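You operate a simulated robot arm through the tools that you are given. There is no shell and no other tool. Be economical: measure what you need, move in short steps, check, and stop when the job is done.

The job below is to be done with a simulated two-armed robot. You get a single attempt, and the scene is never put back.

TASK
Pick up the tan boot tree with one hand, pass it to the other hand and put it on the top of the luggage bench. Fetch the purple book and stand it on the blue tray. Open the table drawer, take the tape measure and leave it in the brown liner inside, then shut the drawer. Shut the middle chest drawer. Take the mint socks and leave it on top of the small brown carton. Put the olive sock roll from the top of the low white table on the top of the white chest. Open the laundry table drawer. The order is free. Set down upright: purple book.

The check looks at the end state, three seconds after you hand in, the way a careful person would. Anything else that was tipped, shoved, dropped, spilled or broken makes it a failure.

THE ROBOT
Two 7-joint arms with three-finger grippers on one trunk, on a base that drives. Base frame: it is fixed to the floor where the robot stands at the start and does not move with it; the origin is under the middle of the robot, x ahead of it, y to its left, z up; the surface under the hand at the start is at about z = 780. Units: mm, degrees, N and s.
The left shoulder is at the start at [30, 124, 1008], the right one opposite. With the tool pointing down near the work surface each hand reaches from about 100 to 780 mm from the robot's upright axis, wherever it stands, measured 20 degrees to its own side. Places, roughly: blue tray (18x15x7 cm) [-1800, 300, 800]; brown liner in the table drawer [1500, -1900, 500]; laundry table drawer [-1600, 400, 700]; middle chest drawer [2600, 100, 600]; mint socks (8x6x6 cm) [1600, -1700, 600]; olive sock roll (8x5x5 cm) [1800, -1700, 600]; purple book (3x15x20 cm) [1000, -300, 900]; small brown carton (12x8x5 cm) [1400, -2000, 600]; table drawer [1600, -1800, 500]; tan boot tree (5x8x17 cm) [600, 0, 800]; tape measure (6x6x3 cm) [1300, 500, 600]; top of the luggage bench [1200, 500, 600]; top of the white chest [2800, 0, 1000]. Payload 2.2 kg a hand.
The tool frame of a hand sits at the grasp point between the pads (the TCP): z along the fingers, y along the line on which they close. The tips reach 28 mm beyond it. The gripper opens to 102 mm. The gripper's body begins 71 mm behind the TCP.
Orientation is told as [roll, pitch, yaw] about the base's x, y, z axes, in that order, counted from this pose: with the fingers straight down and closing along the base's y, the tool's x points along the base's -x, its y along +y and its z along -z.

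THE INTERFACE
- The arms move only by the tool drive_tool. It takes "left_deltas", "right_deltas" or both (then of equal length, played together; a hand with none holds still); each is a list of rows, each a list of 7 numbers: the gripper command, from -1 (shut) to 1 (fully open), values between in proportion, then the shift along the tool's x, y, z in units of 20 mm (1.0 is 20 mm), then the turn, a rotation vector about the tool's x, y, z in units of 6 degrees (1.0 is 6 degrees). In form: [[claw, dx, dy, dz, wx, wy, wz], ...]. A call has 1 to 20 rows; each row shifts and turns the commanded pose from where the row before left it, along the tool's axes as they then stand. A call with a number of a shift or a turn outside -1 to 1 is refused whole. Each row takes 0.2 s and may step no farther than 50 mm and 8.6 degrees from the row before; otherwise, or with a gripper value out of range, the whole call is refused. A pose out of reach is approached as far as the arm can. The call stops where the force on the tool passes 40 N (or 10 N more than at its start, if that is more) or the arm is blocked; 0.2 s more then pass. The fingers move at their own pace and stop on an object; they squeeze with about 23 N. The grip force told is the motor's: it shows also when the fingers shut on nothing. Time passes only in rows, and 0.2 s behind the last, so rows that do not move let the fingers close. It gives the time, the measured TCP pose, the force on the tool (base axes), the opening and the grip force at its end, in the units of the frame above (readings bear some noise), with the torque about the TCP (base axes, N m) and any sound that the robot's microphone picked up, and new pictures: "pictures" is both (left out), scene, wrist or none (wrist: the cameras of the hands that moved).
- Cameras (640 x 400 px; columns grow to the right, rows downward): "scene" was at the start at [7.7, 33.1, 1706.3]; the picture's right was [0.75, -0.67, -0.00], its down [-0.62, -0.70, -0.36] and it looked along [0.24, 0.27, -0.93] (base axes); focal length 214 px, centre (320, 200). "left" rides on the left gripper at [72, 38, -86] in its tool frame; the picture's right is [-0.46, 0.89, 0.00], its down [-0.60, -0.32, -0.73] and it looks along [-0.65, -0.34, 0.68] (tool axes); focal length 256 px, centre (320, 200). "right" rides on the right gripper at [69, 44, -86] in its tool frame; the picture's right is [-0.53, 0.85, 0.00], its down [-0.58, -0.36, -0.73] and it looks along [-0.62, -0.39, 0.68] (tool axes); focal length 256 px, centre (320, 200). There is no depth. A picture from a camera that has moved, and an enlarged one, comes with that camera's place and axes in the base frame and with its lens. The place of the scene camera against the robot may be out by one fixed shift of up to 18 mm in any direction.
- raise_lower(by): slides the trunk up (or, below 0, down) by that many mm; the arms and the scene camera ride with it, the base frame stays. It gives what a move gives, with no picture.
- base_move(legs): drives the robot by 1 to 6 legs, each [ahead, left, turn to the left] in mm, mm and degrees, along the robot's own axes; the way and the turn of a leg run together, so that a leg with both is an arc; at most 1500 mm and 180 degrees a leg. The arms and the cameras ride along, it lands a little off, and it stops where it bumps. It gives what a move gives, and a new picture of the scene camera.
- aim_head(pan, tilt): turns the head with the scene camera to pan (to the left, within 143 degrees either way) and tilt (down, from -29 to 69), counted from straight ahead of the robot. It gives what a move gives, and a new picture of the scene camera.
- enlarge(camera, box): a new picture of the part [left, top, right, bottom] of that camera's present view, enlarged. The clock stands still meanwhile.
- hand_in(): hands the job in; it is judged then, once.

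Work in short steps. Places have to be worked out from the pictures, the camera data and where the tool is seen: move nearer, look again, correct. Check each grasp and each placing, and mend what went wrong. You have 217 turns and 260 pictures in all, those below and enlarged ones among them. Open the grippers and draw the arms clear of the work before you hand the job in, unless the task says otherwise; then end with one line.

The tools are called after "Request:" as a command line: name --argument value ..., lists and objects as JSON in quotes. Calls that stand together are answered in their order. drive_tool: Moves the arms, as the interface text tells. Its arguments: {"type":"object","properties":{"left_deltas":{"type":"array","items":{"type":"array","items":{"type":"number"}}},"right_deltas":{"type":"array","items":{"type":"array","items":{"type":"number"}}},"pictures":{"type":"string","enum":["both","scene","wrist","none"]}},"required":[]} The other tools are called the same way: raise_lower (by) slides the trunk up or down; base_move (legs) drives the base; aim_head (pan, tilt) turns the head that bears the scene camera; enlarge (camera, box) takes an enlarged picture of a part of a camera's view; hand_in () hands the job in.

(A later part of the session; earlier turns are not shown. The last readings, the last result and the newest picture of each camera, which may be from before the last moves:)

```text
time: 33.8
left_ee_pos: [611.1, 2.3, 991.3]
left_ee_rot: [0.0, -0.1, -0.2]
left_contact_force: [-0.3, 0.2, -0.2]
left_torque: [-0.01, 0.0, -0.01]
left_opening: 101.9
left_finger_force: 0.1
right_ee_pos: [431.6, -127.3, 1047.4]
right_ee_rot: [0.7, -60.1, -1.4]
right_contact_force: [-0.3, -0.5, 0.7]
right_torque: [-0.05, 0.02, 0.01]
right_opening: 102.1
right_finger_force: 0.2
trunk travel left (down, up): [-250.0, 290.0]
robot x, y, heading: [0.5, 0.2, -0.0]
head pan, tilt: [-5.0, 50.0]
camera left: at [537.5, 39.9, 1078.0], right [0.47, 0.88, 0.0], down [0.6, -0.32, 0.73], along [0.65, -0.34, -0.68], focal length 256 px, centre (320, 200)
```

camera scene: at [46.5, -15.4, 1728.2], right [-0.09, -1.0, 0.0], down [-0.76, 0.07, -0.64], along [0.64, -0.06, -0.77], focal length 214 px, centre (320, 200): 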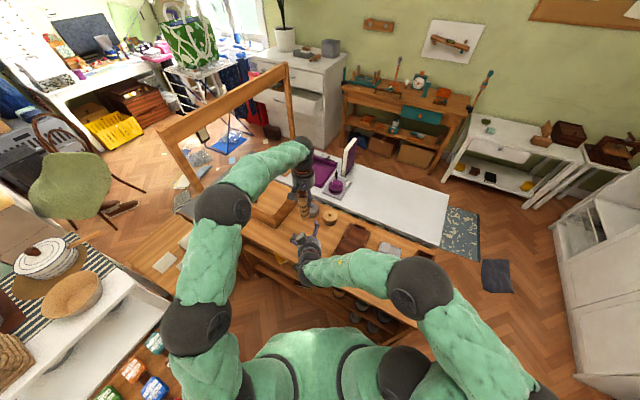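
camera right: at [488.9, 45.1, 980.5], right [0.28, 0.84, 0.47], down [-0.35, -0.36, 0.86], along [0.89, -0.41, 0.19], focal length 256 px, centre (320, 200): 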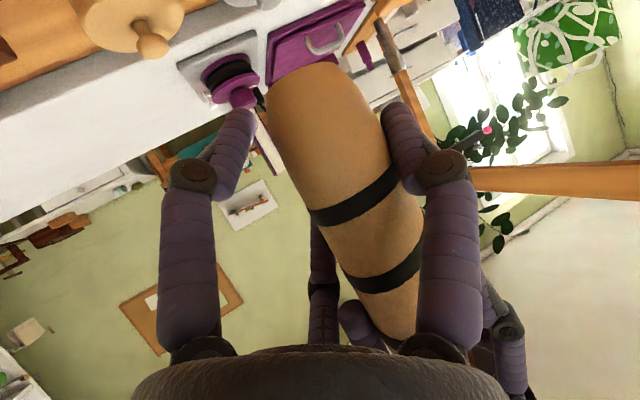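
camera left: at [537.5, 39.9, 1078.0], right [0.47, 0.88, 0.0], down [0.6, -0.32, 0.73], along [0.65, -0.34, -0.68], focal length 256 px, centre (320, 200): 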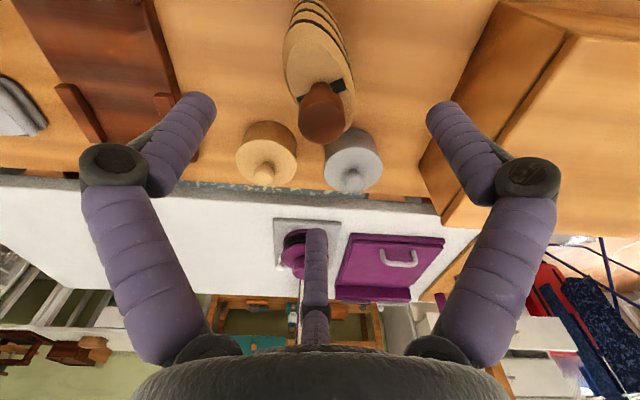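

The tree stands. I turn the left hand 60° clockwise (single finger to the −y side, camera to +y).

Request:
drive_tool --left_deltas '[[1, 0, 0, -0.5, 0, 0, 1], [1, 0, 0, 0, 0, 0, 1], [1, 0, 0, 0, 0, 0, 1], [1, 0, 0, 0, 0, 0, 1], [1, 0, 0, 0, 0, 0, 1], [1, 0, 0, 0, 0, 0, 1], [1, 0, 0, 0, 0, 0, 1], [1, 0, 0, 0, 0, 0, 1], [1, 0, 0, 0, 0, 0, 1], [1, 0, 0, 0, 0, 0, 1], [1, 0, 0, 0, 0, 0, 0]]' --pictures "both"

```text
time: 36.2
left_ee_pos: [609.2, 0.7, 1000.2]
left_ee_rot: [0.0, 0.0, -60.3]
left_contact_force: [0.1, 0.1, -0.2]
left_torque: [-0.03, -0.02, 0.03]
left_opening: 101.8
left_finger_force: 0.0
right_ee_pos: [430.8, -126.3, 1047.9]
right_ee_rot: [0.7, -60.2, -1.5]
right_contact_force: [0.5, 1.0, 0.3]
right_torque: [0.0, -0.03, -0.01]
right_opening: 102.1
right_finger_force: 0.1
trunk travel left (down, up): [-250.0, 290.0]
robot x, y, heading: [-1.4, -2.3, 0.0]
head pan, tilt: [-5.0, 50.0]
camera scene: at [47.1, -15.3, 1728.2], right [-0.09, -1.0, 0.0], down [-0.76, 0.07, -0.64], along [0.64, -0.06, -0.77], focal length 214 px, centre (320, 200)
camera left: at [605.4, 81.5, 1086.8], right [1.0, 0.03, 0.0], down [0.02, -0.68, 0.73], along [0.03, -0.73, -0.68], focal length 256 px, centre (320, 200)
```

scene: 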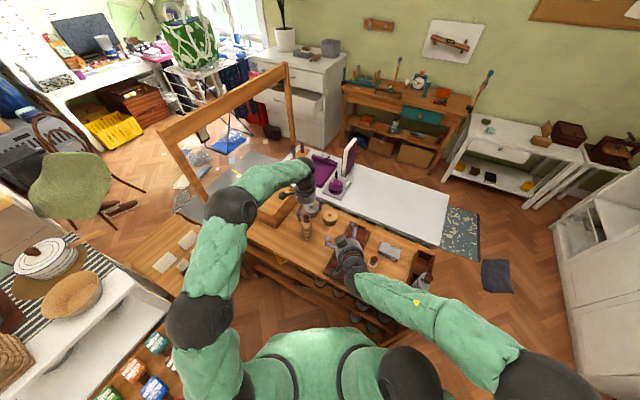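
left: 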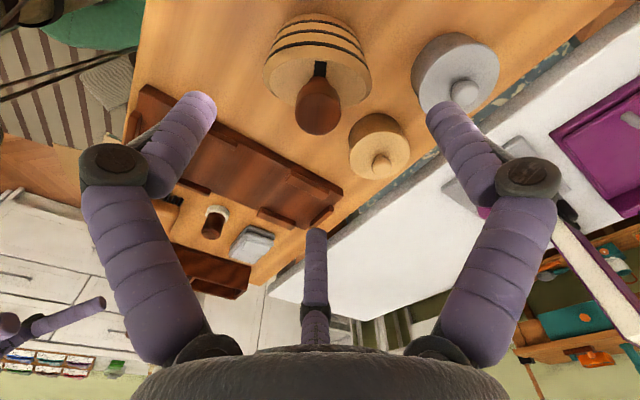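

Knob and body are centred between the fingers. Lower to 906 and close.

Request:
drive_tool --left_deltas '[[1, 0, 0, 1, 0, 0, 0], [1, 0, 0, 1, 0, 0, 0], [1, 0, 0, 1, 0, 0, 0], [1, 0, 0, 0.9, 0, 0, 0], [1, 0, 0, 0.8, 0, 0, 0], [-1, 0, 0, 0, 0, 0, 0], [-1, 0, 0, 0, 0, 0, 0], [-1, 0, 0, 0, 0, 0, 0], [-1, 0, 0, 0, 0, 0, 0]]' --pictures "wrist"

```text
time: 38.2
left_ee_pos: [606.2, 1.7, 907.0]
left_ee_rot: [0.1, -0.2, -60.2]
left_contact_force: [1.1, 1.7, 4.0]
left_torque: [0.13, -0.21, 0.05]
left_opening: 54.2
left_finger_force: 22.6
right_ee_pos: [431.9, -126.9, 1048.1]
right_ee_rot: [0.6, -60.3, -1.4]
right_contact_force: [0.6, -1.4, 0.6]
right_torque: [-0.02, 0.04, -0.02]
right_opening: 102.1
right_finger_force: 0.0
trunk travel left (down, up): [-250.0, 290.0]
robot x, y, heading: [2.7, 0.3, -0.2]
head pan, tilt: [-5.0, 50.0]
camera left: at [602.7, 82.6, 993.4], right [1.0, 0.04, 0.0], down [0.02, -0.68, 0.73], along [0.03, -0.73, -0.68], focal length 256 px, centre (320, 200)
```

left: 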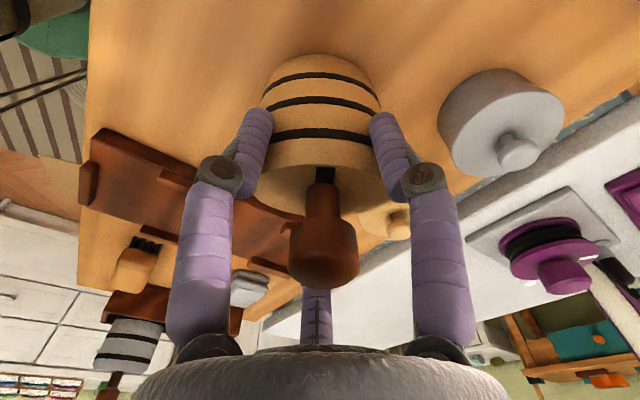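

Grasped again. Lift the tree while the right hand goes to its new pre-grasp place low in front of it.

Request:
drive_tool --left_deltas '[[-1, 0, 0, -0.3, 0, 0, 0], [-1, 0, 0, -0.8, 0, 0, 0], [-1, 0, 0, -1, 0, 0, 0], [-1, 0, 0, -1, 0, 0, 0], [-1, 0, 0, -1, 0, 0, 0], [-1, 0, 0, -1, 0, 0, 0], [-1, 0, 0, -1, 0, 0, 0], [-1, 0, 0, -1, 0, 0, 0], [-1, 0, 0, -1, 0, 0, 0], [-1, 0, 0, -0.8, 0, 0, 0]]' --right_deltas '[[1, 0, 0, 0, 0, 0, 0], [1, 0, 0, 0, 0, 0, 0], [1, 0.16, 0.75, 0.36, 0, 0, 0], [1, 0.16, 0.75, 0.36, 0, 0, 0], [1, 0.16, 0.75, 0.36, 0, 0, 0], [1, 0.16, 0.75, 0.36, 0, 0, 0], [1, 0.16, 0.75, 0.36, 0, 0, 0], [1, 0.16, 0.75, 0.36, 0, 0, 0], [1, 0.16, 0.75, 0.36, 0, 0, 0], [1, 0.16, 0.75, 0.36, 0, 0, 0]]' --pictures "wrist"

```text
time: 40.4
left_ee_pos: [607.5, 2.5, 1085.4]
left_ee_rot: [0.0, 0.0, -60.2]
left_contact_force: [-0.5, 0.9, -1.9]
left_torque: [-0.01, 0.0, -0.03]
left_opening: 53.7
left_finger_force: 22.8
right_ee_pos: [470.3, -8.0, 999.5]
right_ee_rot: [0.5, -60.3, -1.4]
right_contact_force: [-0.6, 1.2, 0.5]
right_torque: [0.02, 0.02, 0.0]
right_opening: 101.9
right_finger_force: 0.0
trunk travel left (down, up): [-250.0, 290.0]
robot x, y, heading: [3.0, 1.0, -0.1]
head pan, tilt: [-5.0, 50.0]
camera right: at [361.9, 38.7, 982.8], right [0.28, 0.84, 0.47], down [-0.35, -0.36, 0.86], along [0.89, -0.41, 0.2], focal length 256 px, centre (320, 200)
camera left: at [604.3, 81.9, 1171.5], right [1.0, 0.04, 0.0], down [0.02, -0.68, 0.73], along [0.03, -0.73, -0.68], focal length 256 px, centre (320, 200)
```

right: 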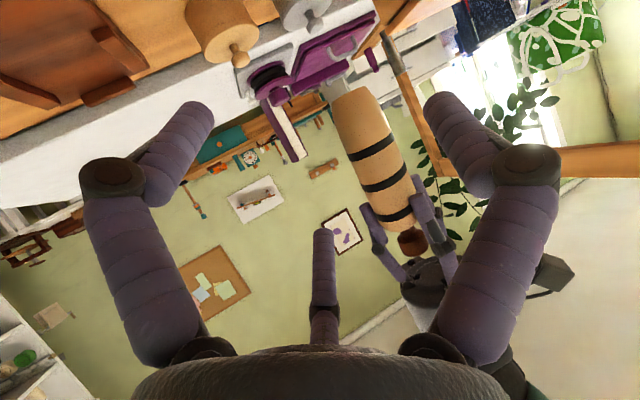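
left: 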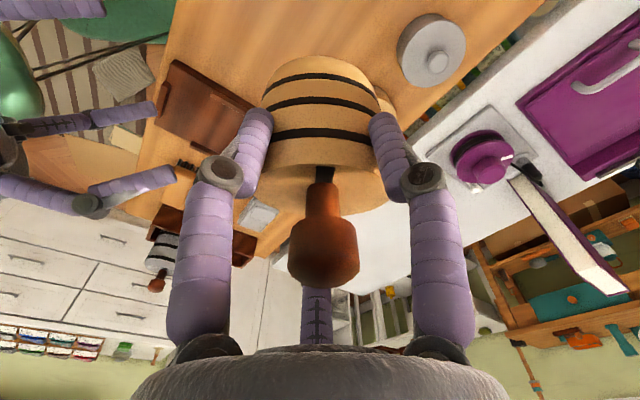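

The line is good. Advance the right hand horizontally in two stages.

Request:
drive_tool --right_deltas '[[1, -0.45, 0, 0.77, 0, 0, 0], [1, -0.45, 0, 0.77, 0, 0, 0], [1, -0.45, 0, 0.77, 0, 0, 0], [1, -0.45, 0, 0.77, 0, 0, 0], [1, -0.45, 0, 0.77, 0, 0, 0], [1, -0.45, 0, 0.77, 0, 0, 0], [1, -0.4, 0, 0.72, 0, 0, 0], [1, 0, 0, 0, 0, 0, 0]]' --pictures "wrist"

```text
time: 42.2
left_ee_pos: [608.4, -0.2, 1085.7]
left_ee_rot: [0.1, 0.0, -60.2]
left_contact_force: [6.2, 2.9, 2.2]
left_torque: [-0.06, -0.13, 0.19]
left_opening: 53.6
left_finger_force: 23.5
right_ee_pos: [592.2, -9.2, 998.5]
right_ee_rot: [0.7, -60.1, -1.5]
right_contact_force: [-5.8, -3.9, -1.8]
right_torque: [0.33, -0.3, -0.16]
right_opening: 101.9
right_finger_force: 0.1
trunk travel left (down, up): [-250.0, 290.0]
robot x, y, heading: [1.5, -0.3, -0.1]
head pan, tilt: [-5.0, 50.0]
camera right: at [485.2, 37.8, 981.5], right [0.28, 0.84, 0.47], down [-0.35, -0.36, 0.86], along [0.89, -0.41, 0.19], focal length 256 px, centre (320, 200)
```

right: 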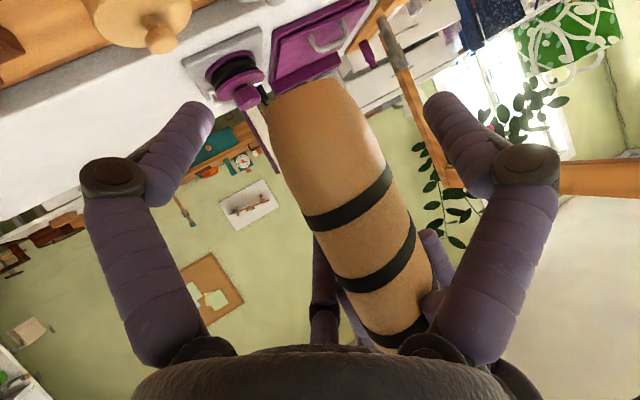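

A light touch (6 N) on the left's finger; ease back 8 mm and down 5, then close the right hand.

Request:
drive_tool --right_deltas '[[1, 0.42, 0, -0.22, 0, 0, 0], [1, 0, 0, 0, 0, 0, 0], [0, 0, 0, 0, 0, 0, 0], [-1, 0, 0, 0, 0, 0, 0], [-1, 0, 0, 0, 0, 0, 0], [-1, 0, 0, 0, 0, 0, 0]]' --pictures "wrist"

Request:
enlarge --camera "scene" --box '[280, 180, 344, 220]'

```text
time: 43.6
left_ee_pos: [608.0, 3.2, 1083.0]
left_ee_rot: [0.0, 0.1, -60.2]
left_contact_force: [5.3, 23.4, -16.5]
left_torque: [0.9, -0.2, 0.03]
left_opening: 54.1
left_finger_force: 22.7
right_ee_pos: [587.7, -9.8, 996.7]
right_ee_rot: [0.8, -60.4, -2.0]
right_contact_force: [-4.1, -23.6, 14.3]
right_torque: [1.31, -0.47, -0.44]
right_opening: 62.6
right_finger_force: 23.3
trunk travel left (down, up): [-250.0, 290.0]
robot x, y, heading: [-2.2, 0.7, -0.1]
head pan, tilt: [-5.0, 50.0]
camera right: at [479.0, 37.4, 978.9], right [0.28, 0.84, 0.47], down [-0.36, -0.36, 0.86], along [0.89, -0.41, 0.2], focal length 256 px, centre (320, 200)
```

right: 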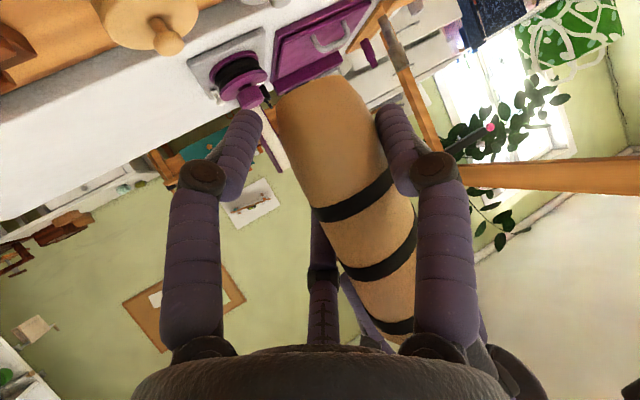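

```text
10.00 times, centred on (312, 200) of scene
camera zoom: at [47.3, -15.2, 1728.2], right [-0.09, -1.0, 0.0], down [-0.76, 0.07, -0.64], along [0.64, -0.06, -0.77], focal length 2145 px, centre (400, 200)
```

zoom: 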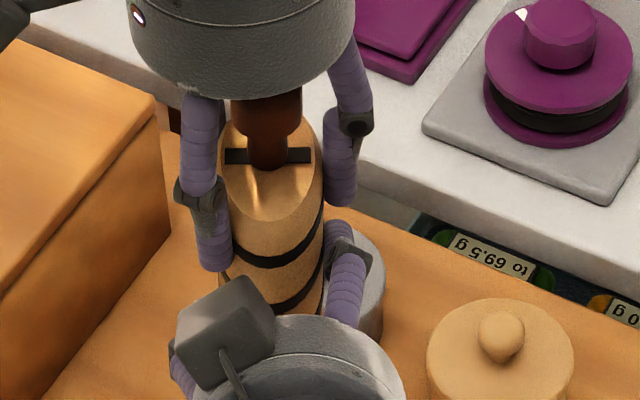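

The right fingers have closed, but with a 23 N sideways push, so the pair bears more than the single finger. I let the right hand yield a few mm toward −y and slightly up.

Request:
drive_tool --right_deltas '[[-1, -0.05, -0.12, 0, 0, 0, 0], [-1, -0.05, -0.12, 0, 0, 0, 0], [-1, 0, 0, 0, 0, 0, 0]]' --pictures "none"

```text
time: 44.4
left_ee_pos: [605.7, 0.7, 1084.7]
left_ee_rot: [-0.1, 0.0, -60.4]
left_contact_force: [3.1, 6.9, -17.2]
left_torque: [-0.01, -0.34, -0.11]
left_opening: 54.0
left_finger_force: 23.1
right_ee_pos: [587.5, -14.0, 995.3]
right_ee_rot: [0.6, -60.3, -1.4]
right_contact_force: [-2.8, -7.6, 15.6]
right_torque: [0.83, -0.31, 0.02]
right_opening: 61.5
right_finger_force: 22.5
trunk travel left (down, up): [-250.0, 290.0]
robot x, y, heading: [-1.5, 0.2, -0.2]
head pan, tilt: [-5.0, 50.0]
```

Side push nearly gone; relieve the remaining vertical load by letting the right hand rise 3 mm.

Request:
drive_tool --right_deltas '[[-1, -0.07, -0.05, -0.04, 0, 0, 0], [-1, -0.07, 0, -0.04, 0, 0, 0], [-1, 0, 0, 0, 0, 0, 0]]' --pictures "wrist"

```text
time: 45.2
left_ee_pos: [607.0, 1.2, 1086.2]
left_ee_rot: [-0.2, -0.1, -60.3]
left_contact_force: [-14.6, -0.3, 5.5]
left_torque: [-0.65, 0.72, -0.23]
left_opening: 53.9
left_finger_force: 23.0
right_ee_pos: [587.4, -15.5, 996.6]
right_ee_rot: [0.6, -59.8, -1.3]
right_contact_force: [14.7, 0.1, -7.1]
right_torque: [0.47, 0.73, 0.04]
right_opening: 60.5
right_finger_force: 22.5
trunk travel left (down, up): [-250.0, 290.0]
robot x, y, heading: [1.3, -0.2, 0.0]
head pan, tilt: [-5.0, 50.0]
camera right: at [477.8, 31.4, 981.1], right [0.28, 0.84, 0.47], down [-0.35, -0.36, 0.86], along [0.89, -0.4, 0.19], focal length 256 px, centre (320, 200)
```

right: 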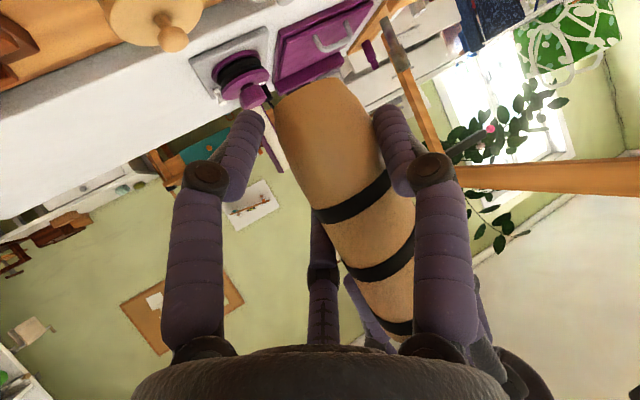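

Balanced in y now, so the tree is clamped by both hands. Open the left hand, holding still.

Request:
drive_tool --left_deltas '[[0.2, 0, 0, 0, 0, 0, 0], [0.5, 0, 0, 0, 0, 0, 0], [1, 0, 0, 0, 0, 0, 0]]' --pictures "wrist"

Request:
enlarge --camera "scene" --box '[280, 180, 344, 220]'

```text
time: 46.0
left_ee_pos: [608.1, 1.5, 1085.3]
left_ee_rot: [0.0, -0.1, -60.2]
left_contact_force: [-0.8, 0.3, 0.2]
left_torque: [0.0, -0.03, 0.03]
left_opening: 102.1
left_finger_force: 0.0
right_ee_pos: [588.0, -14.6, 998.3]
right_ee_rot: [0.6, -60.3, -1.4]
right_contact_force: [-0.3, 0.1, -1.5]
right_torque: [0.01, 0.04, 0.01]
right_opening: 56.7
right_finger_force: 22.8
trunk travel left (down, up): [-250.0, 290.0]
robot x, y, heading: [1.1, -0.8, 0.3]
head pan, tilt: [-5.0, 50.0]
camera left: at [604.4, 81.4, 1171.4], right [1.0, 0.04, 0.0], down [0.02, -0.68, 0.73], along [0.03, -0.73, -0.68], focal length 256 px, centre (320, 200)
```

left: 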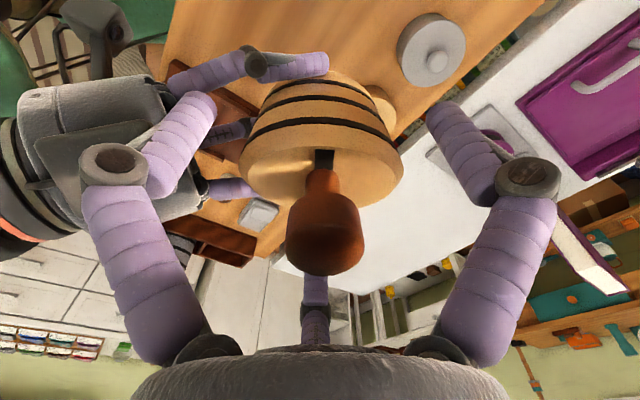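

```text
10.00 times, centred on (312, 200) of scene
camera zoom: at [47.3, -15.3, 1728.2], right [-0.09, -1.0, 0.0], down [-0.76, 0.07, -0.64], along [0.64, -0.06, -0.77], focal length 2145 px, centre (400, 200)
```

zoom: 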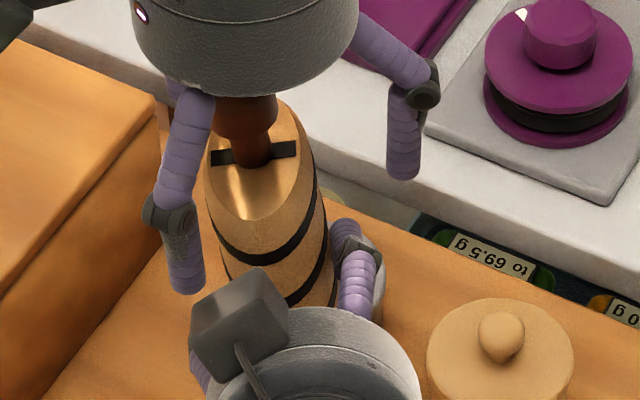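

The right hand holds the tree (tilted a few degrees). Raise the left hand clear and look.

Request:
drive_tool --left_deltas '[[1, 0, 0, -1, 0, 0, 0], [1, 0, 0, -1, 0, 0, 0], [1, 0, 0, -1, 0, 0, 0], [1, 0, 0, -1, 0, 0, 0], [1, 0, 0, -1, 0, 0, 0], [1, 0, 0, -1, 0, 0, 0], [1, 0, 0, -1, 0, 0, 0], [1, 0.9, 0.4, -0.3, 0, 0, 0], [1, 0.9, 0.4, 0, 0, 0, 0], [1, 0.9, 0.4, 0, 0, 0, 0], [1, 0.9, 0.4, 0, 0, 0, 0], [1, 0.9, 0.4, 0, 0, 0, 0], [1, 0.9, 0.4, 0, 0, 0, 0], [1, 0.9, 0.4, 0, 0, 0, 0]]' --pictures "both"

Request:
enlarge --camera "scene" --box '[270, 170, 350, 220]'

```text
time: 49.0
left_ee_pos: [594.5, 139.4, 1231.5]
left_ee_rot: [0.0, 0.0, -60.2]
left_contact_force: [0.1, 0.9, -0.5]
left_torque: [-0.01, 0.02, -0.02]
left_opening: 102.0
left_finger_force: 0.0
right_ee_pos: [586.5, -14.9, 999.6]
right_ee_rot: [0.5, -60.2, -1.5]
right_contact_force: [0.7, 0.7, -2.2]
right_torque: [-0.05, 0.01, -0.05]
right_opening: 56.9
right_finger_force: 22.5
trunk travel left (down, up): [-250.0, 290.0]
robot x, y, heading: [1.8, -1.9, 0.1]
head pan, tilt: [-5.0, 50.0]
camera scene: at [46.8, -14.4, 1728.2], right [-0.09, -1.0, 0.0], down [-0.76, 0.07, -0.64], along [0.64, -0.06, -0.77], focal length 214 px, centre (320, 200)
camera left: at [591.0, 219.7, 1317.4], right [1.0, 0.04, 0.0], down [0.02, -0.68, 0.73], along [0.03, -0.73, -0.68], focal length 256 px, centre (320, 200)
```

scene: 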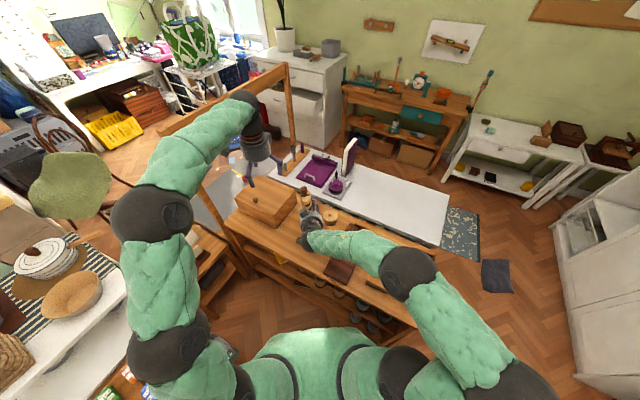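
left: 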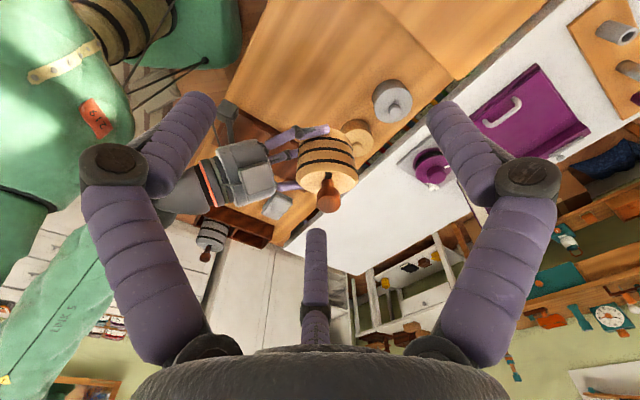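

```text
8.00 times, centred on (310, 195) of scene
camera zoom: at [46.8, -14.4, 1728.2], right [-0.09, -1.0, 0.0], down [-0.76, 0.07, -0.64], along [0.64, -0.06, -0.77], focal length 1716 px, centre (400, 240)
```

zoom: 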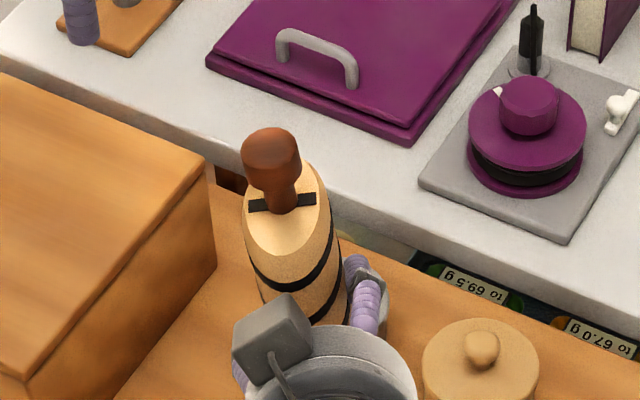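

The tree leans about 7° (top to +y) in the right hand, correctable at placing. Retract the right hand toward the body and look at the bench.

Request:
drive_tool --right_deltas '[[-1, -0.5, -0.5, -0.3, 0, 0, 0], [-1, -0.5, -0.5, -0.8, 0, 0, 0], [-1, -0.2, -0.5, -0.9, 0, 0, 0], [-1, 0, -0.5, -0.9, 0, 0, 0], [-1, 0, -0.5, -0.9, 0, 0, 0], [-1, 0, -0.5, -0.9, 0, 0, 0], [-1, 0, -0.5, -0.9, 0, 0, 0], [-1, 0.3, -0.5, -0.9, 0, 0, 0], [-1, 0.3, -0.5, -0.9, 0, 0, 0], [-1, 0.3, -0.5, -0.9, 0, 0, 0]]' --left_deltas '[[1, -0.2, -0.5, 0, 0, 0, -1], [1, -0.2, -0.5, 0, 0, 0, -1], [1, -0.2, -0.5, 0, 0, 0, -1], [1, 0, -0.5, 0, 0, 0, -1], [1, 0, -0.5, 0, 0, 0, -1], [1, 0.3, -0.4, 0, 0, 0, -1], [1, 0.5, -0.3, 0, 0, 0, -1], [1, 0.8, 0.2, 0, 0, 0, -1], [1, 0.9, 0.6, 0, 0, 0, -1], [1, 0.9, 0.6, 0, 0, 0, -1]]' --pictures "none"

Request:
aim_head --pan 40 --tilt 40

```text
time: 51.2
left_ee_pos: [494.5, 131.8, 1232.5]
left_ee_rot: [0.0, -0.1, -0.1]
left_contact_force: [-0.7, 0.3, 0.7]
left_torque: [-0.02, -0.05, 0.0]
left_opening: 101.9
left_finger_force: 0.0
right_ee_pos: [442.5, -114.4, 1085.5]
right_ee_rot: [0.6, -60.3, -1.5]
right_contact_force: [0.6, 0.2, -1.1]
right_torque: [-0.03, 0.03, 0.0]
right_opening: 56.5
right_finger_force: 22.7
trunk travel left (down, up): [-250.0, 290.0]
robot x, y, heading: [5.5, 3.3, 0.2]
head pan, tilt: [-5.0, 50.0]
```

```text
time: 52.3
left_ee_pos: [498.0, 130.9, 1230.8]
left_ee_rot: [0.0, 0.0, -0.2]
left_contact_force: [-0.2, -0.3, -0.4]
left_torque: [0.04, 0.0, -0.01]
left_opening: 102.3
left_finger_force: 0.0
right_ee_pos: [443.4, -113.9, 1085.1]
right_ee_rot: [0.6, -60.2, -1.5]
right_contact_force: [-0.5, -0.5, -1.0]
right_torque: [-0.01, 0.04, 0.01]
right_opening: 56.8
right_finger_force: 23.4
trunk travel left (down, up): [-250.0, 290.0]
robot x, y, heading: [-0.8, -3.2, 0.2]
head pan, tilt: [40.0, 40.0]
camera scene: at [35.6, 46.0, 1742.4], right [0.64, -0.77, 0.0], down [-0.49, -0.41, -0.77], along [0.59, 0.49, -0.64], focal length 214 px, centre (320, 200)
```

scene: 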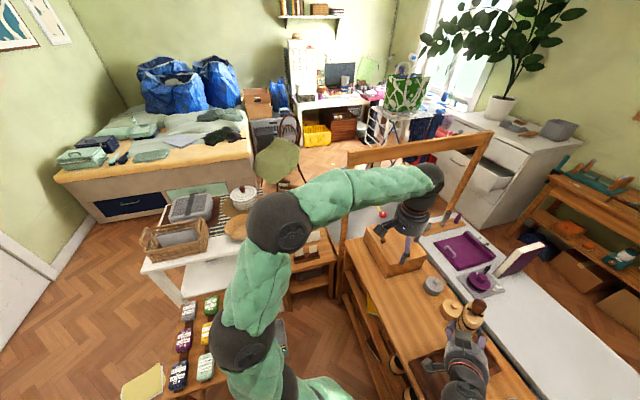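

The tables are rotated about −36° to my frame; the bench lies beyond the wooden table's far-left end and must be reached from the far side. I survey the right-hand route.

Request:
aim_head --pan -70 --tilt 50

```text
time: 54.2
left_ee_pos: [496.1, 129.8, 1230.3]
left_ee_rot: [0.0, 0.0, -0.3]
left_contact_force: [0.7, 0.1, 0.3]
left_torque: [0.0, 0.0, 0.02]
left_opening: 101.8
left_finger_force: 0.0
right_ee_pos: [443.9, -113.4, 1085.1]
right_ee_rot: [0.7, -60.2, -1.5]
right_contact_force: [0.1, 0.0, -1.6]
right_torque: [-0.01, 0.01, -0.02]
right_opening: 56.3
right_finger_force: 22.8
trunk travel left (down, up): [-250.0, 290.0]
robot x, y, heading: [-3.0, 2.0, -0.2]
head pan, tilt: [-70.0, 50.0]
camera scene: at [-3.2, -80.9, 1728.2], right [-0.94, -0.34, 0.0], down [-0.26, 0.72, -0.64], along [0.22, -0.6, -0.77], focal length 214 px, centre (320, 200)
```

scene: 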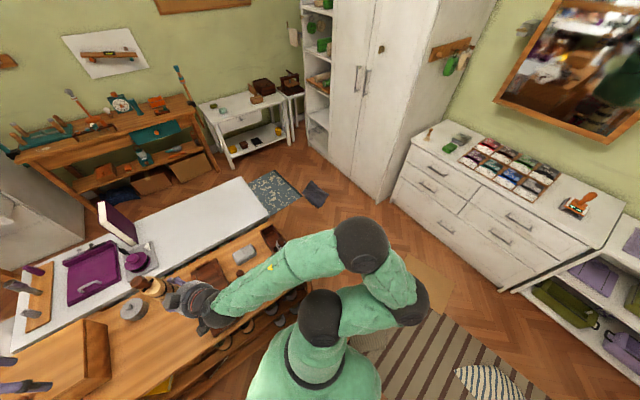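

To judge clearances I look down at my own base.

Request:
aim_head --pan -125 --tilt 69

```text
time: 55.5
left_ee_pos: [496.7, 129.7, 1229.8]
left_ee_rot: [0.0, 0.0, -0.2]
left_contact_force: [-0.1, 0.3, 0.6]
left_torque: [-0.01, -0.03, -0.03]
left_opening: 102.3
left_finger_force: 0.1
right_ee_pos: [444.5, -113.8, 1084.8]
right_ee_rot: [0.7, -60.2, -1.5]
right_contact_force: [0.7, -0.3, -1.5]
right_torque: [-0.02, 0.05, -0.03]
right_opening: 56.4
right_finger_force: 23.6
trunk travel left (down, up): [-250.0, 290.0]
robot x, y, heading: [-1.2, 0.2, 0.2]
head pan, tilt: [-125.0, 68.8]
camera scene: at [-61.6, -54.4, 1706.3], right [-0.82, 0.57, 0.0], down [0.53, 0.76, -0.36], along [-0.21, -0.3, -0.93], focal length 214 px, centre (320, 200)
```

scene: 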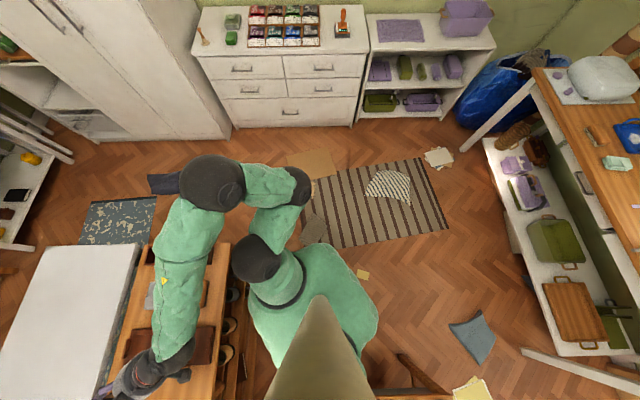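

Let me zoom on the dark item on the floor by the wardrobe to see whether it is flat.

Request:
enlarge --camera "scene" --box '[70, 140, 230, 240]'

Request:
aim_head --pan -60 --tilt 50

Request:
enlarge --camera "scene" --box '[260, 150, 420, 250]'

```text
4.00 times, centred on (150, 190) of scene
camera zoom: at [-61.6, -54.4, 1706.3], right [-0.82, 0.57, 0.0], down [0.53, 0.76, -0.36], along [-0.21, -0.3, -0.93], focal length 858 px, centre (1000, 240)
```

zoom: 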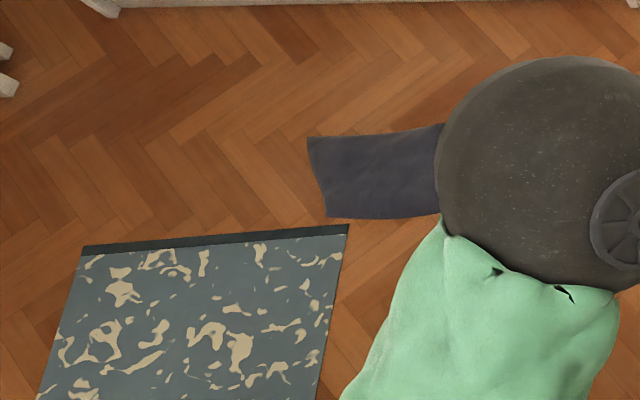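

```text
time: 56.8
left_ee_pos: [497.7, 130.7, 1231.2]
left_ee_rot: [0.0, 0.0, -0.3]
left_contact_force: [0.6, 0.3, 0.2]
left_torque: [-0.01, 0.01, 0.0]
left_opening: 102.2
left_finger_force: 0.1
right_ee_pos: [444.4, -114.1, 1084.8]
right_ee_rot: [0.6, -60.2, -1.5]
right_contact_force: [0.8, 0.2, -1.9]
right_torque: [0.01, 0.04, 0.02]
right_opening: 56.7
right_finger_force: 22.6
trunk travel left (down, up): [-250.0, 290.0]
robot x, y, heading: [3.1, 0.2, -0.2]
head pan, tilt: [-60.0, 50.0]
camera scene: at [8.8, -75.2, 1728.2], right [-0.87, -0.5, 0.0], down [-0.38, 0.66, -0.64], along [0.32, -0.56, -0.77], focal length 214 px, centre (320, 200)
```

scene: 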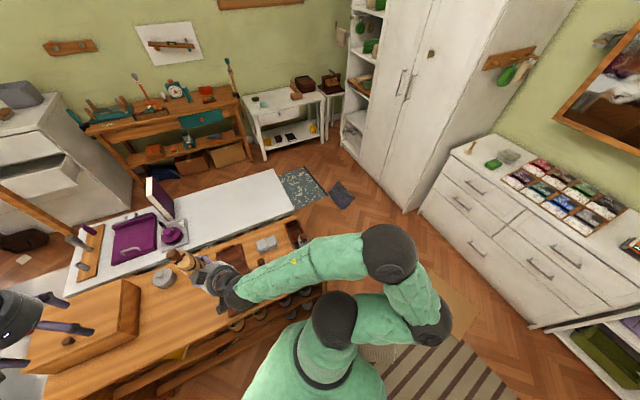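

```text
4.00 times, centred on (340, 200) of scene
camera zoom: at [8.8, -75.2, 1728.2], right [-0.87, -0.5, 0.0], down [-0.38, 0.66, -0.64], along [0.32, -0.56, -0.77], focal length 858 px, centre (240, 200)
```

zoom: 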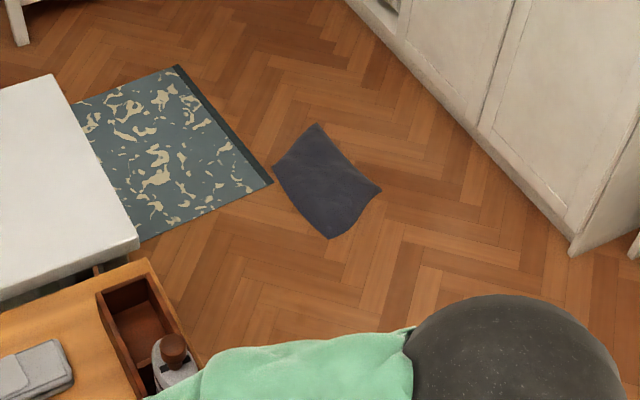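

It is a flat cloth. I drive around the right end of the tables in two legs, keeping clear of the table end.

Request:
base_move --legs '[[-326, -455, 0], [1179, -844, 0]]'

```text
time: 67.0
left_ee_pos: [1361.3, -1184.7, 1230.6]
left_ee_rot: [0.1, 0.0, 0.3]
left_contact_force: [0.5, -0.9, 0.1]
left_torque: [-0.02, 0.02, 0.01]
left_opening: 101.8
left_finger_force: 0.0
right_ee_pos: [1309.7, -1428.5, 1084.0]
right_ee_rot: [0.7, -60.2, -0.9]
right_contact_force: [0.2, -0.7, -1.1]
right_torque: [-0.05, 0.01, 0.0]
right_opening: 56.6
right_finger_force: 23.2
trunk travel left (down, up): [-250.0, 290.0]
robot x, y, heading: [864.5, -1320.8, 0.5]
head pan, tilt: [-60.0, 50.0]
camera scene: at [874.3, -1395.1, 1728.2], right [-0.86, -0.51, 0.0], down [-0.39, 0.66, -0.64], along [0.33, -0.55, -0.77], focal length 214 px, centre (320, 200)
```

scene: 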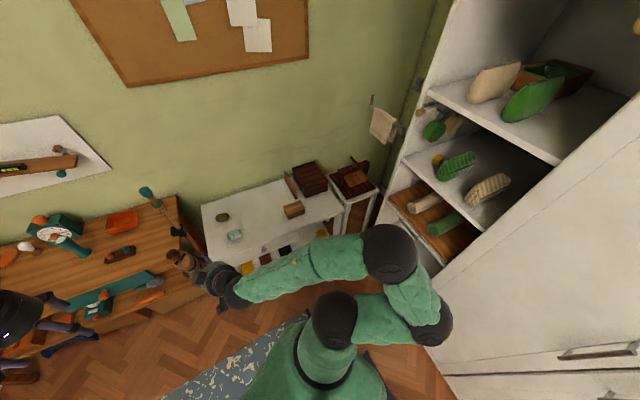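

Driving is accurate. I turn to face along the tables (heading ≈54°) and look ahead before driving up the aisle.

Request:
base_move --legs '[[0, 0, 54]]'

Request:
aim_head --pan 15 --tilt 40

```text
time: 69.8
left_ee_pos: [1045.4, -838.2, 1229.1]
left_ee_rot: [0.0, 0.0, 54.4]
left_contact_force: [0.8, -0.4, 0.0]
left_torque: [-0.02, -0.02, 0.01]
left_opening: 101.8
left_finger_force: 0.0
right_ee_pos: [1214.1, -1023.3, 1084.7]
right_ee_rot: [0.5, -60.2, 53.1]
right_contact_force: [-0.6, 0.3, -1.5]
right_torque: [-0.03, -0.01, 0.03]
right_opening: 56.5
right_finger_force: 23.0
trunk travel left (down, up): [-250.0, 290.0]
robot x, y, heading: [860.5, -1319.5, 54.6]
head pan, tilt: [-60.0, 50.0]
camera scene: at [923.8, -1359.6, 1728.2], right [-0.09, -1.0, 0.0], down [-0.76, 0.07, -0.64], along [0.64, -0.06, -0.77], focal length 214 px, centre (320, 200)
```

scene: 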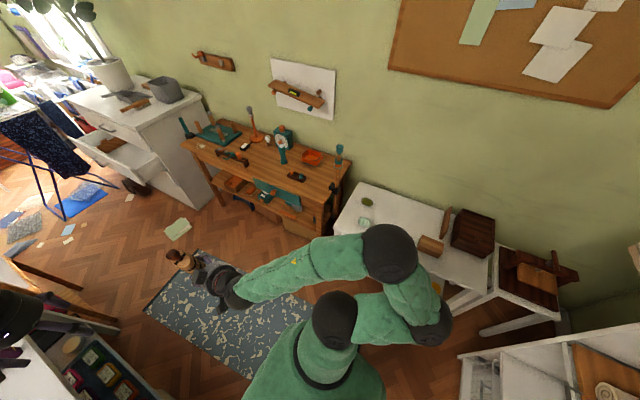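

```text
time: 71.3
left_ee_pos: [1045.5, -837.8, 1230.6]
left_ee_rot: [0.0, 0.0, 54.4]
left_contact_force: [0.1, -0.3, -0.1]
left_torque: [0.0, 0.01, 0.01]
left_opening: 101.9
left_finger_force: 0.1
right_ee_pos: [1213.8, -1025.0, 1084.2]
right_ee_rot: [0.6, -60.2, 53.1]
right_contact_force: [1.0, 0.1, -1.7]
right_torque: [-0.06, 0.0, -0.03]
right_opening: 56.4
right_finger_force: 23.1
trunk travel left (down, up): [-250.0, 290.0]
robot x, y, heading: [863.9, -1320.1, 54.5]
head pan, tilt: [15.0, 40.0]
camera scene: at [876.9, -1272.8, 1742.4], right [0.94, -0.35, 0.0], down [-0.22, -0.6, -0.77], along [0.27, 0.72, -0.64], focal length 214 px, centre (320, 200)
```

scene: 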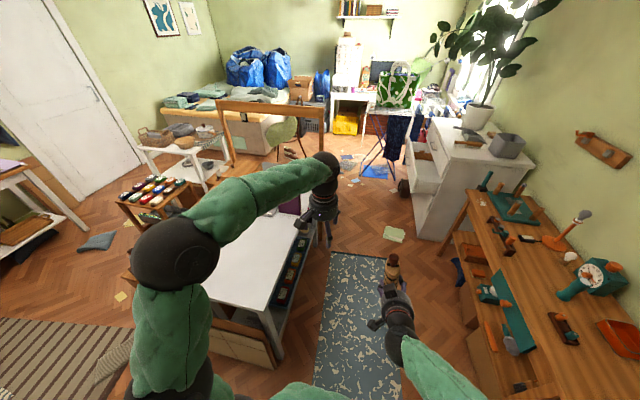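

Aisle is clear. Drive ahead about 1150 mm, slightly right.

Request:
base_move --legs '[[1150, -70, 0]]'

Request:
aim_head --pan 45 --tilt 45

```text
time: 77.2
left_ee_pos: [1760.8, 89.0, 1230.9]
left_ee_rot: [-0.1, 0.0, 55.6]
left_contact_force: [-0.6, -0.8, -0.5]
left_torque: [-0.02, 0.0, -0.01]
left_opening: 101.8
left_finger_force: 0.0
right_ee_pos: [1933.5, -93.5, 1084.4]
right_ee_rot: [0.6, -60.3, 54.4]
right_contact_force: [0.1, 1.1, -2.0]
right_torque: [-0.06, -0.02, 0.02]
right_opening: 56.2
right_finger_force: 23.3
trunk travel left (down, up): [-250.0, 290.0]
robot x, y, heading: [1590.4, -398.7, 56.0]
head pan, tilt: [15.0, 40.0]
camera scene: at [1602.3, -349.2, 1742.4], right [0.94, -0.33, 0.0], down [-0.21, -0.61, -0.77], along [0.25, 0.72, -0.64], focal length 214 px, centre (320, 200)
```

scene: 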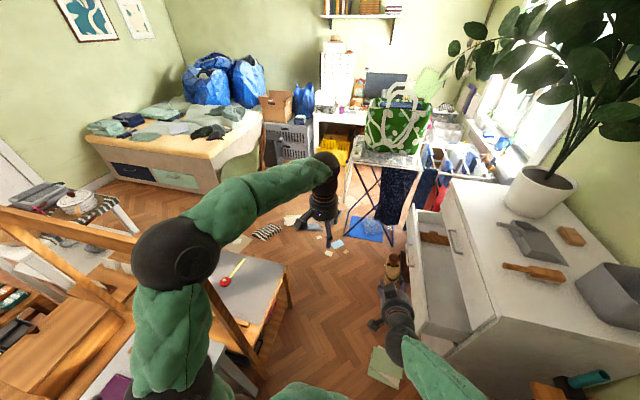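

```text
time: 78.2
left_ee_pos: [1762.0, 88.5, 1230.0]
left_ee_rot: [0.1, -0.1, 55.6]
left_contact_force: [-0.5, 0.3, -0.3]
left_torque: [0.01, -0.01, 0.03]
left_opening: 101.9
left_finger_force: 0.1
right_ee_pos: [1934.0, -92.6, 1084.1]
right_ee_rot: [0.7, -60.2, 54.3]
right_contact_force: [-0.4, 0.4, -1.7]
right_torque: [-0.06, 0.0, 0.02]
right_opening: 56.3
right_finger_force: 23.2
trunk travel left (down, up): [-250.0, 290.0]
robot x, y, heading: [1588.0, -397.5, 56.0]
head pan, tilt: [45.0, 45.0]
camera scene: at [1558.9, -350.0, 1735.1], right [0.98, 0.19, 0.0], down [0.13, -0.69, -0.71], along [-0.13, 0.69, -0.71], focal length 214 px, centre (320, 200)
```

scene: 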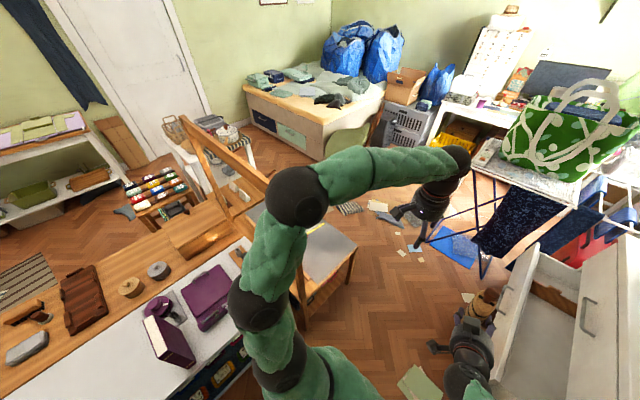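

The bench (top ≈590, n 800–1100 in the room's axes) is ahead on the left with the tape measure on it; the chest with its open drawer is on the right. I drive on past the frame, then turn left to face the bench.

Request:
base_move --legs '[[525, 50, 0], [0, 0, 88]]'

Request:
aim_head --pan 0 --tilt 50

```text
time: 85.0
left_ee_pos: [1345.2, 231.4, 1230.5]
left_ee_rot: [-0.1, 0.0, 145.7]
left_contact_force: [-0.4, -0.3, 0.2]
left_torque: [0.0, -0.01, 0.02]
left_opening: 102.3
left_finger_force: 0.1
right_ee_pos: [1527.2, 403.7, 1084.0]
right_ee_rot: [0.5, -60.3, 144.5]
right_contact_force: [0.0, -0.5, -2.8]
right_torque: [-0.01, -0.07, 0.0]
right_opening: 56.6
right_finger_force: 22.8
trunk travel left (down, up): [-250.0, 290.0]
robot x, y, heading: [1826.5, 62.5, 145.8]
head pan, tilt: [45.0, 45.0]
camera scene: at [1775.9, 19.9, 1735.1], right [-0.19, 0.98, 0.0], down [0.69, 0.13, -0.71], along [-0.69, -0.13, -0.71], focal length 214 px, centre (320, 200)
```

scene: 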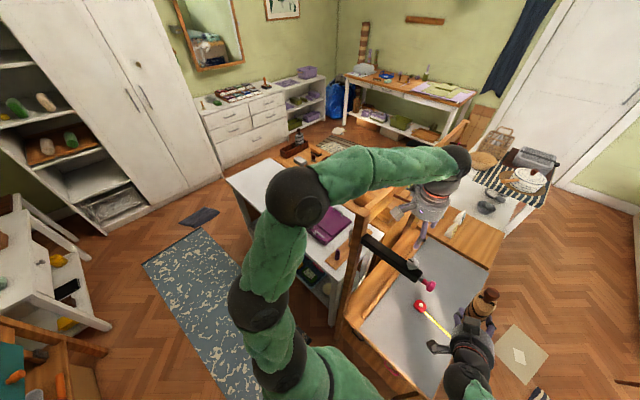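

```text
time: 86.1
left_ee_pos: [1346.2, 231.3, 1231.3]
left_ee_rot: [0.0, 0.0, 145.7]
left_contact_force: [-0.5, -0.5, -0.4]
left_torque: [-0.03, -0.01, 0.01]
left_opening: 102.1
left_finger_force: 0.1
right_ee_pos: [1528.2, 404.3, 1085.4]
right_ee_rot: [0.6, -60.3, 144.5]
right_contact_force: [-0.3, -0.1, -1.3]
right_torque: [-0.01, 0.02, -0.01]
right_opening: 56.4
right_finger_force: 22.9
trunk travel left (down, up): [-250.0, 290.0]
robot x, y, heading: [1829.5, 58.7, 145.7]
head pan, tilt: [0.0, 50.0]
camera scene: at [1792.0, 78.5, 1728.2], right [0.56, 0.83, 0.0], down [0.63, -0.43, -0.64], along [-0.53, 0.36, -0.77], focal length 214 px, centre (320, 200)
```

scene: 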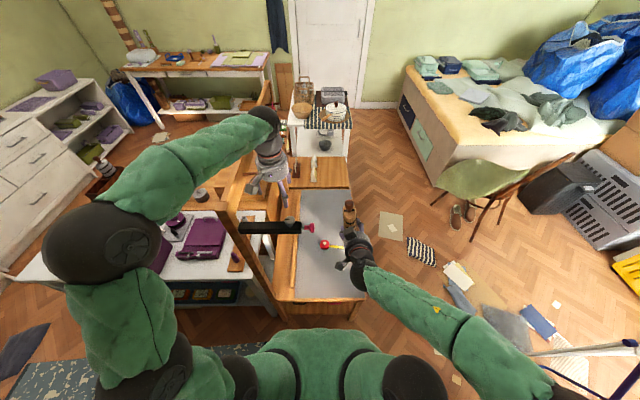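

Zoom in on the bench top to see what is on it and the black bar.

Request:
enlarge --camera "scene" --box '[225, 175, 385, 325]'

Request:
enlarge --camera "left" --box '[0, 0, 640, 400]'

Request:
enlarge --camera "right" --box '[0, 0, 640, 400]'

```text
2.67 times, centred on (305, 250) of scene
camera zoom: at [1792.0, 78.5, 1728.2], right [0.56, 0.83, 0.0], down [0.63, -0.43, -0.64], along [-0.53, 0.36, -0.77], focal length 572 px, centre (360, 67)
```

zoom: 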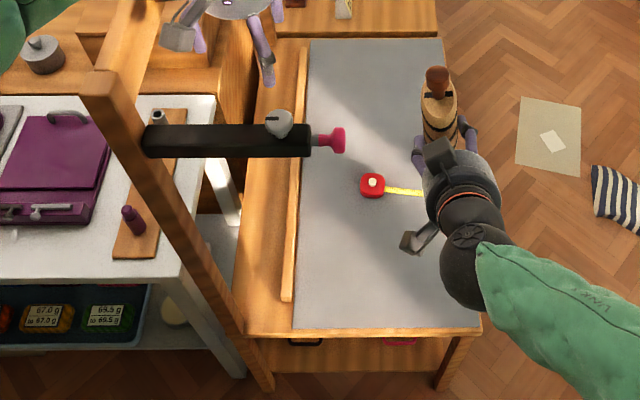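

```text
1.00 times, centred on (320, 200) of left (not enlarged: the box is as wide or as high as the picture)
camera zoom: at [1384.1, 157.8, 1317.0], right [-0.88, -0.47, 0.0], down [-0.32, 0.6, 0.73], along [-0.34, 0.65, -0.68], focal length 256 px, centre (320, 200)
```

zoom: 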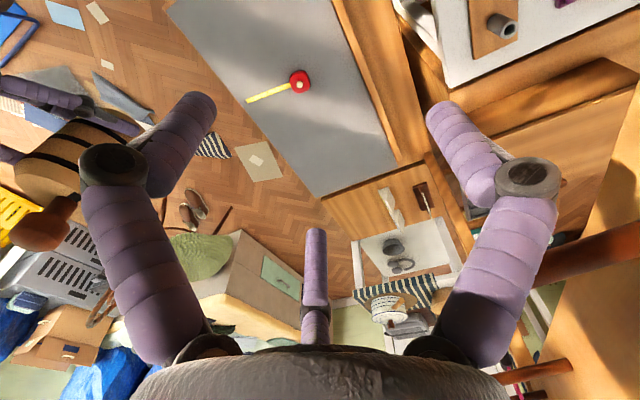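

```text
1.00 times, centred on (320, 200) of right (not enlarged: the box is as wide or as high as the picture)
camera zoom: at [1591.5, 306.8, 1068.4], right [-0.7, -0.54, 0.47], down [0.5, 0.1, 0.86], along [-0.51, 0.84, 0.19], focal length 256 px, centre (320, 200)
```

zoom: 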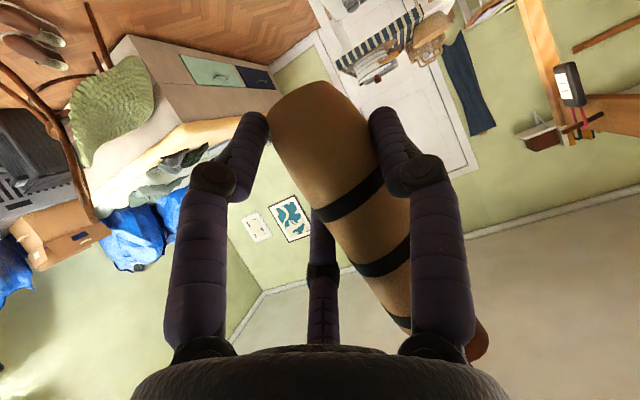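

The tree is already above a free spot on the bench (right of the tape). It leans ~10° to my left; I roll the right hand 10° to right it and draw the left hand back from the hanging bar.

Request:
drive_tool --left_deltas '[[1, 0.9, 0, -0.5, 0, 0, 0], [1, 0.9, 0, -0.5, 0, 0, 0], [1, 0.9, 0, 0, 0, 0, 0], [1, 0.9, 0, 0, 0, 0, 0], [1, 0.9, 0, 0, 0, 0, 0], [1, 0.9, 0, 0, 0, 0, 0], [1, 0.9, 0, 0, 0, 0, 0], [1, 0.9, 0, 0, 0, 0, 0], [1, 0.9, 0, 0, 0, 0, 0], [1, 0.9, 0, 0, 0, 0, 0]]' --right_deltas '[[-1, 0, 0, 0, -0.42, 0, 0.72], [-1, 0, 0, 0, -0.42, 0, 0.72], [-1, 0, 0, 0, 0, 0, 0], [-1, 0, 0, 0, 0, 0, 0], [-1, 0, 0, 0, 0, 0, 0], [-1, 0, 0, 0, 0, 0, 0], [-1, 0, 0, 0, 0, 0, 0], [-1, 0, 0, 0, 0, 0, 0], [-1, 0, 0, 0, 0, 0, 0], [-1, 0, 0, 0, 0, 0, 0]]' --pictures "none"

Request:
raise_lower --by -245

Request:
enlarge --camera "scene" --box '[200, 150, 440, 300]'

```text
time: 88.3
left_ee_pos: [1495.7, 130.7, 1250.9]
left_ee_rot: [0.0, 0.0, 145.6]
left_contact_force: [0.9, -0.1, -0.8]
left_torque: [0.04, -0.01, 0.02]
left_opening: 102.1
left_finger_force: 0.1
right_ee_pos: [1527.5, 403.2, 1084.8]
right_ee_rot: [20.3, -58.6, 127.7]
right_contact_force: [0.2, 0.6, -0.7]
right_torque: [-0.01, -0.03, 0.0]
right_opening: 56.0
right_finger_force: 23.2
trunk travel left (down, up): [-250.0, 290.0]
robot x, y, heading: [1834.2, 60.1, 145.9]
head pan, tilt: [0.0, 50.0]
```

```text
time: 89.0
left_ee_pos: [1492.9, 133.8, 1235.6]
left_ee_rot: [-0.8, -1.3, 145.8]
left_contact_force: [4.7, 2.2, 5.7]
left_torque: [0.38, 0.09, -0.29]
left_opening: 103.1
left_finger_force: 0.0
right_ee_pos: [1527.5, 402.6, 1061.3]
right_ee_rot: [20.1, -58.5, 127.7]
right_contact_force: [-0.7, 0.4, -2.1]
right_torque: [-0.02, -0.05, -0.01]
right_opening: 56.2
right_finger_force: 22.6
trunk travel left (down, up): [-228.0, 312.0]
robot x, y, heading: [1829.8, 58.1, 146.0]
head pan, tilt: [0.0, 50.0]
stopped: the force on the tool passed its limit at 51 N (the readings are from after the stop); the commanded pose is now the measured one
```

```text
2.67 times, centred on (320, 225) of scene
camera zoom: at [1792.7, 78.9, 1705.4], right [0.56, 0.83, 0.0], down [0.63, -0.43, -0.64], along [-0.53, 0.36, -0.77], focal length 572 px, centre (320, 133)
```

zoom: 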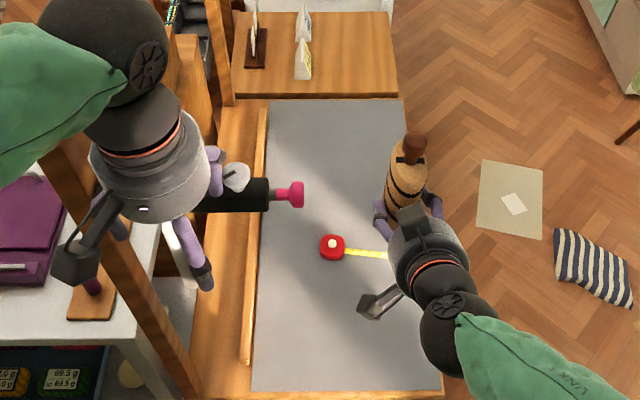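

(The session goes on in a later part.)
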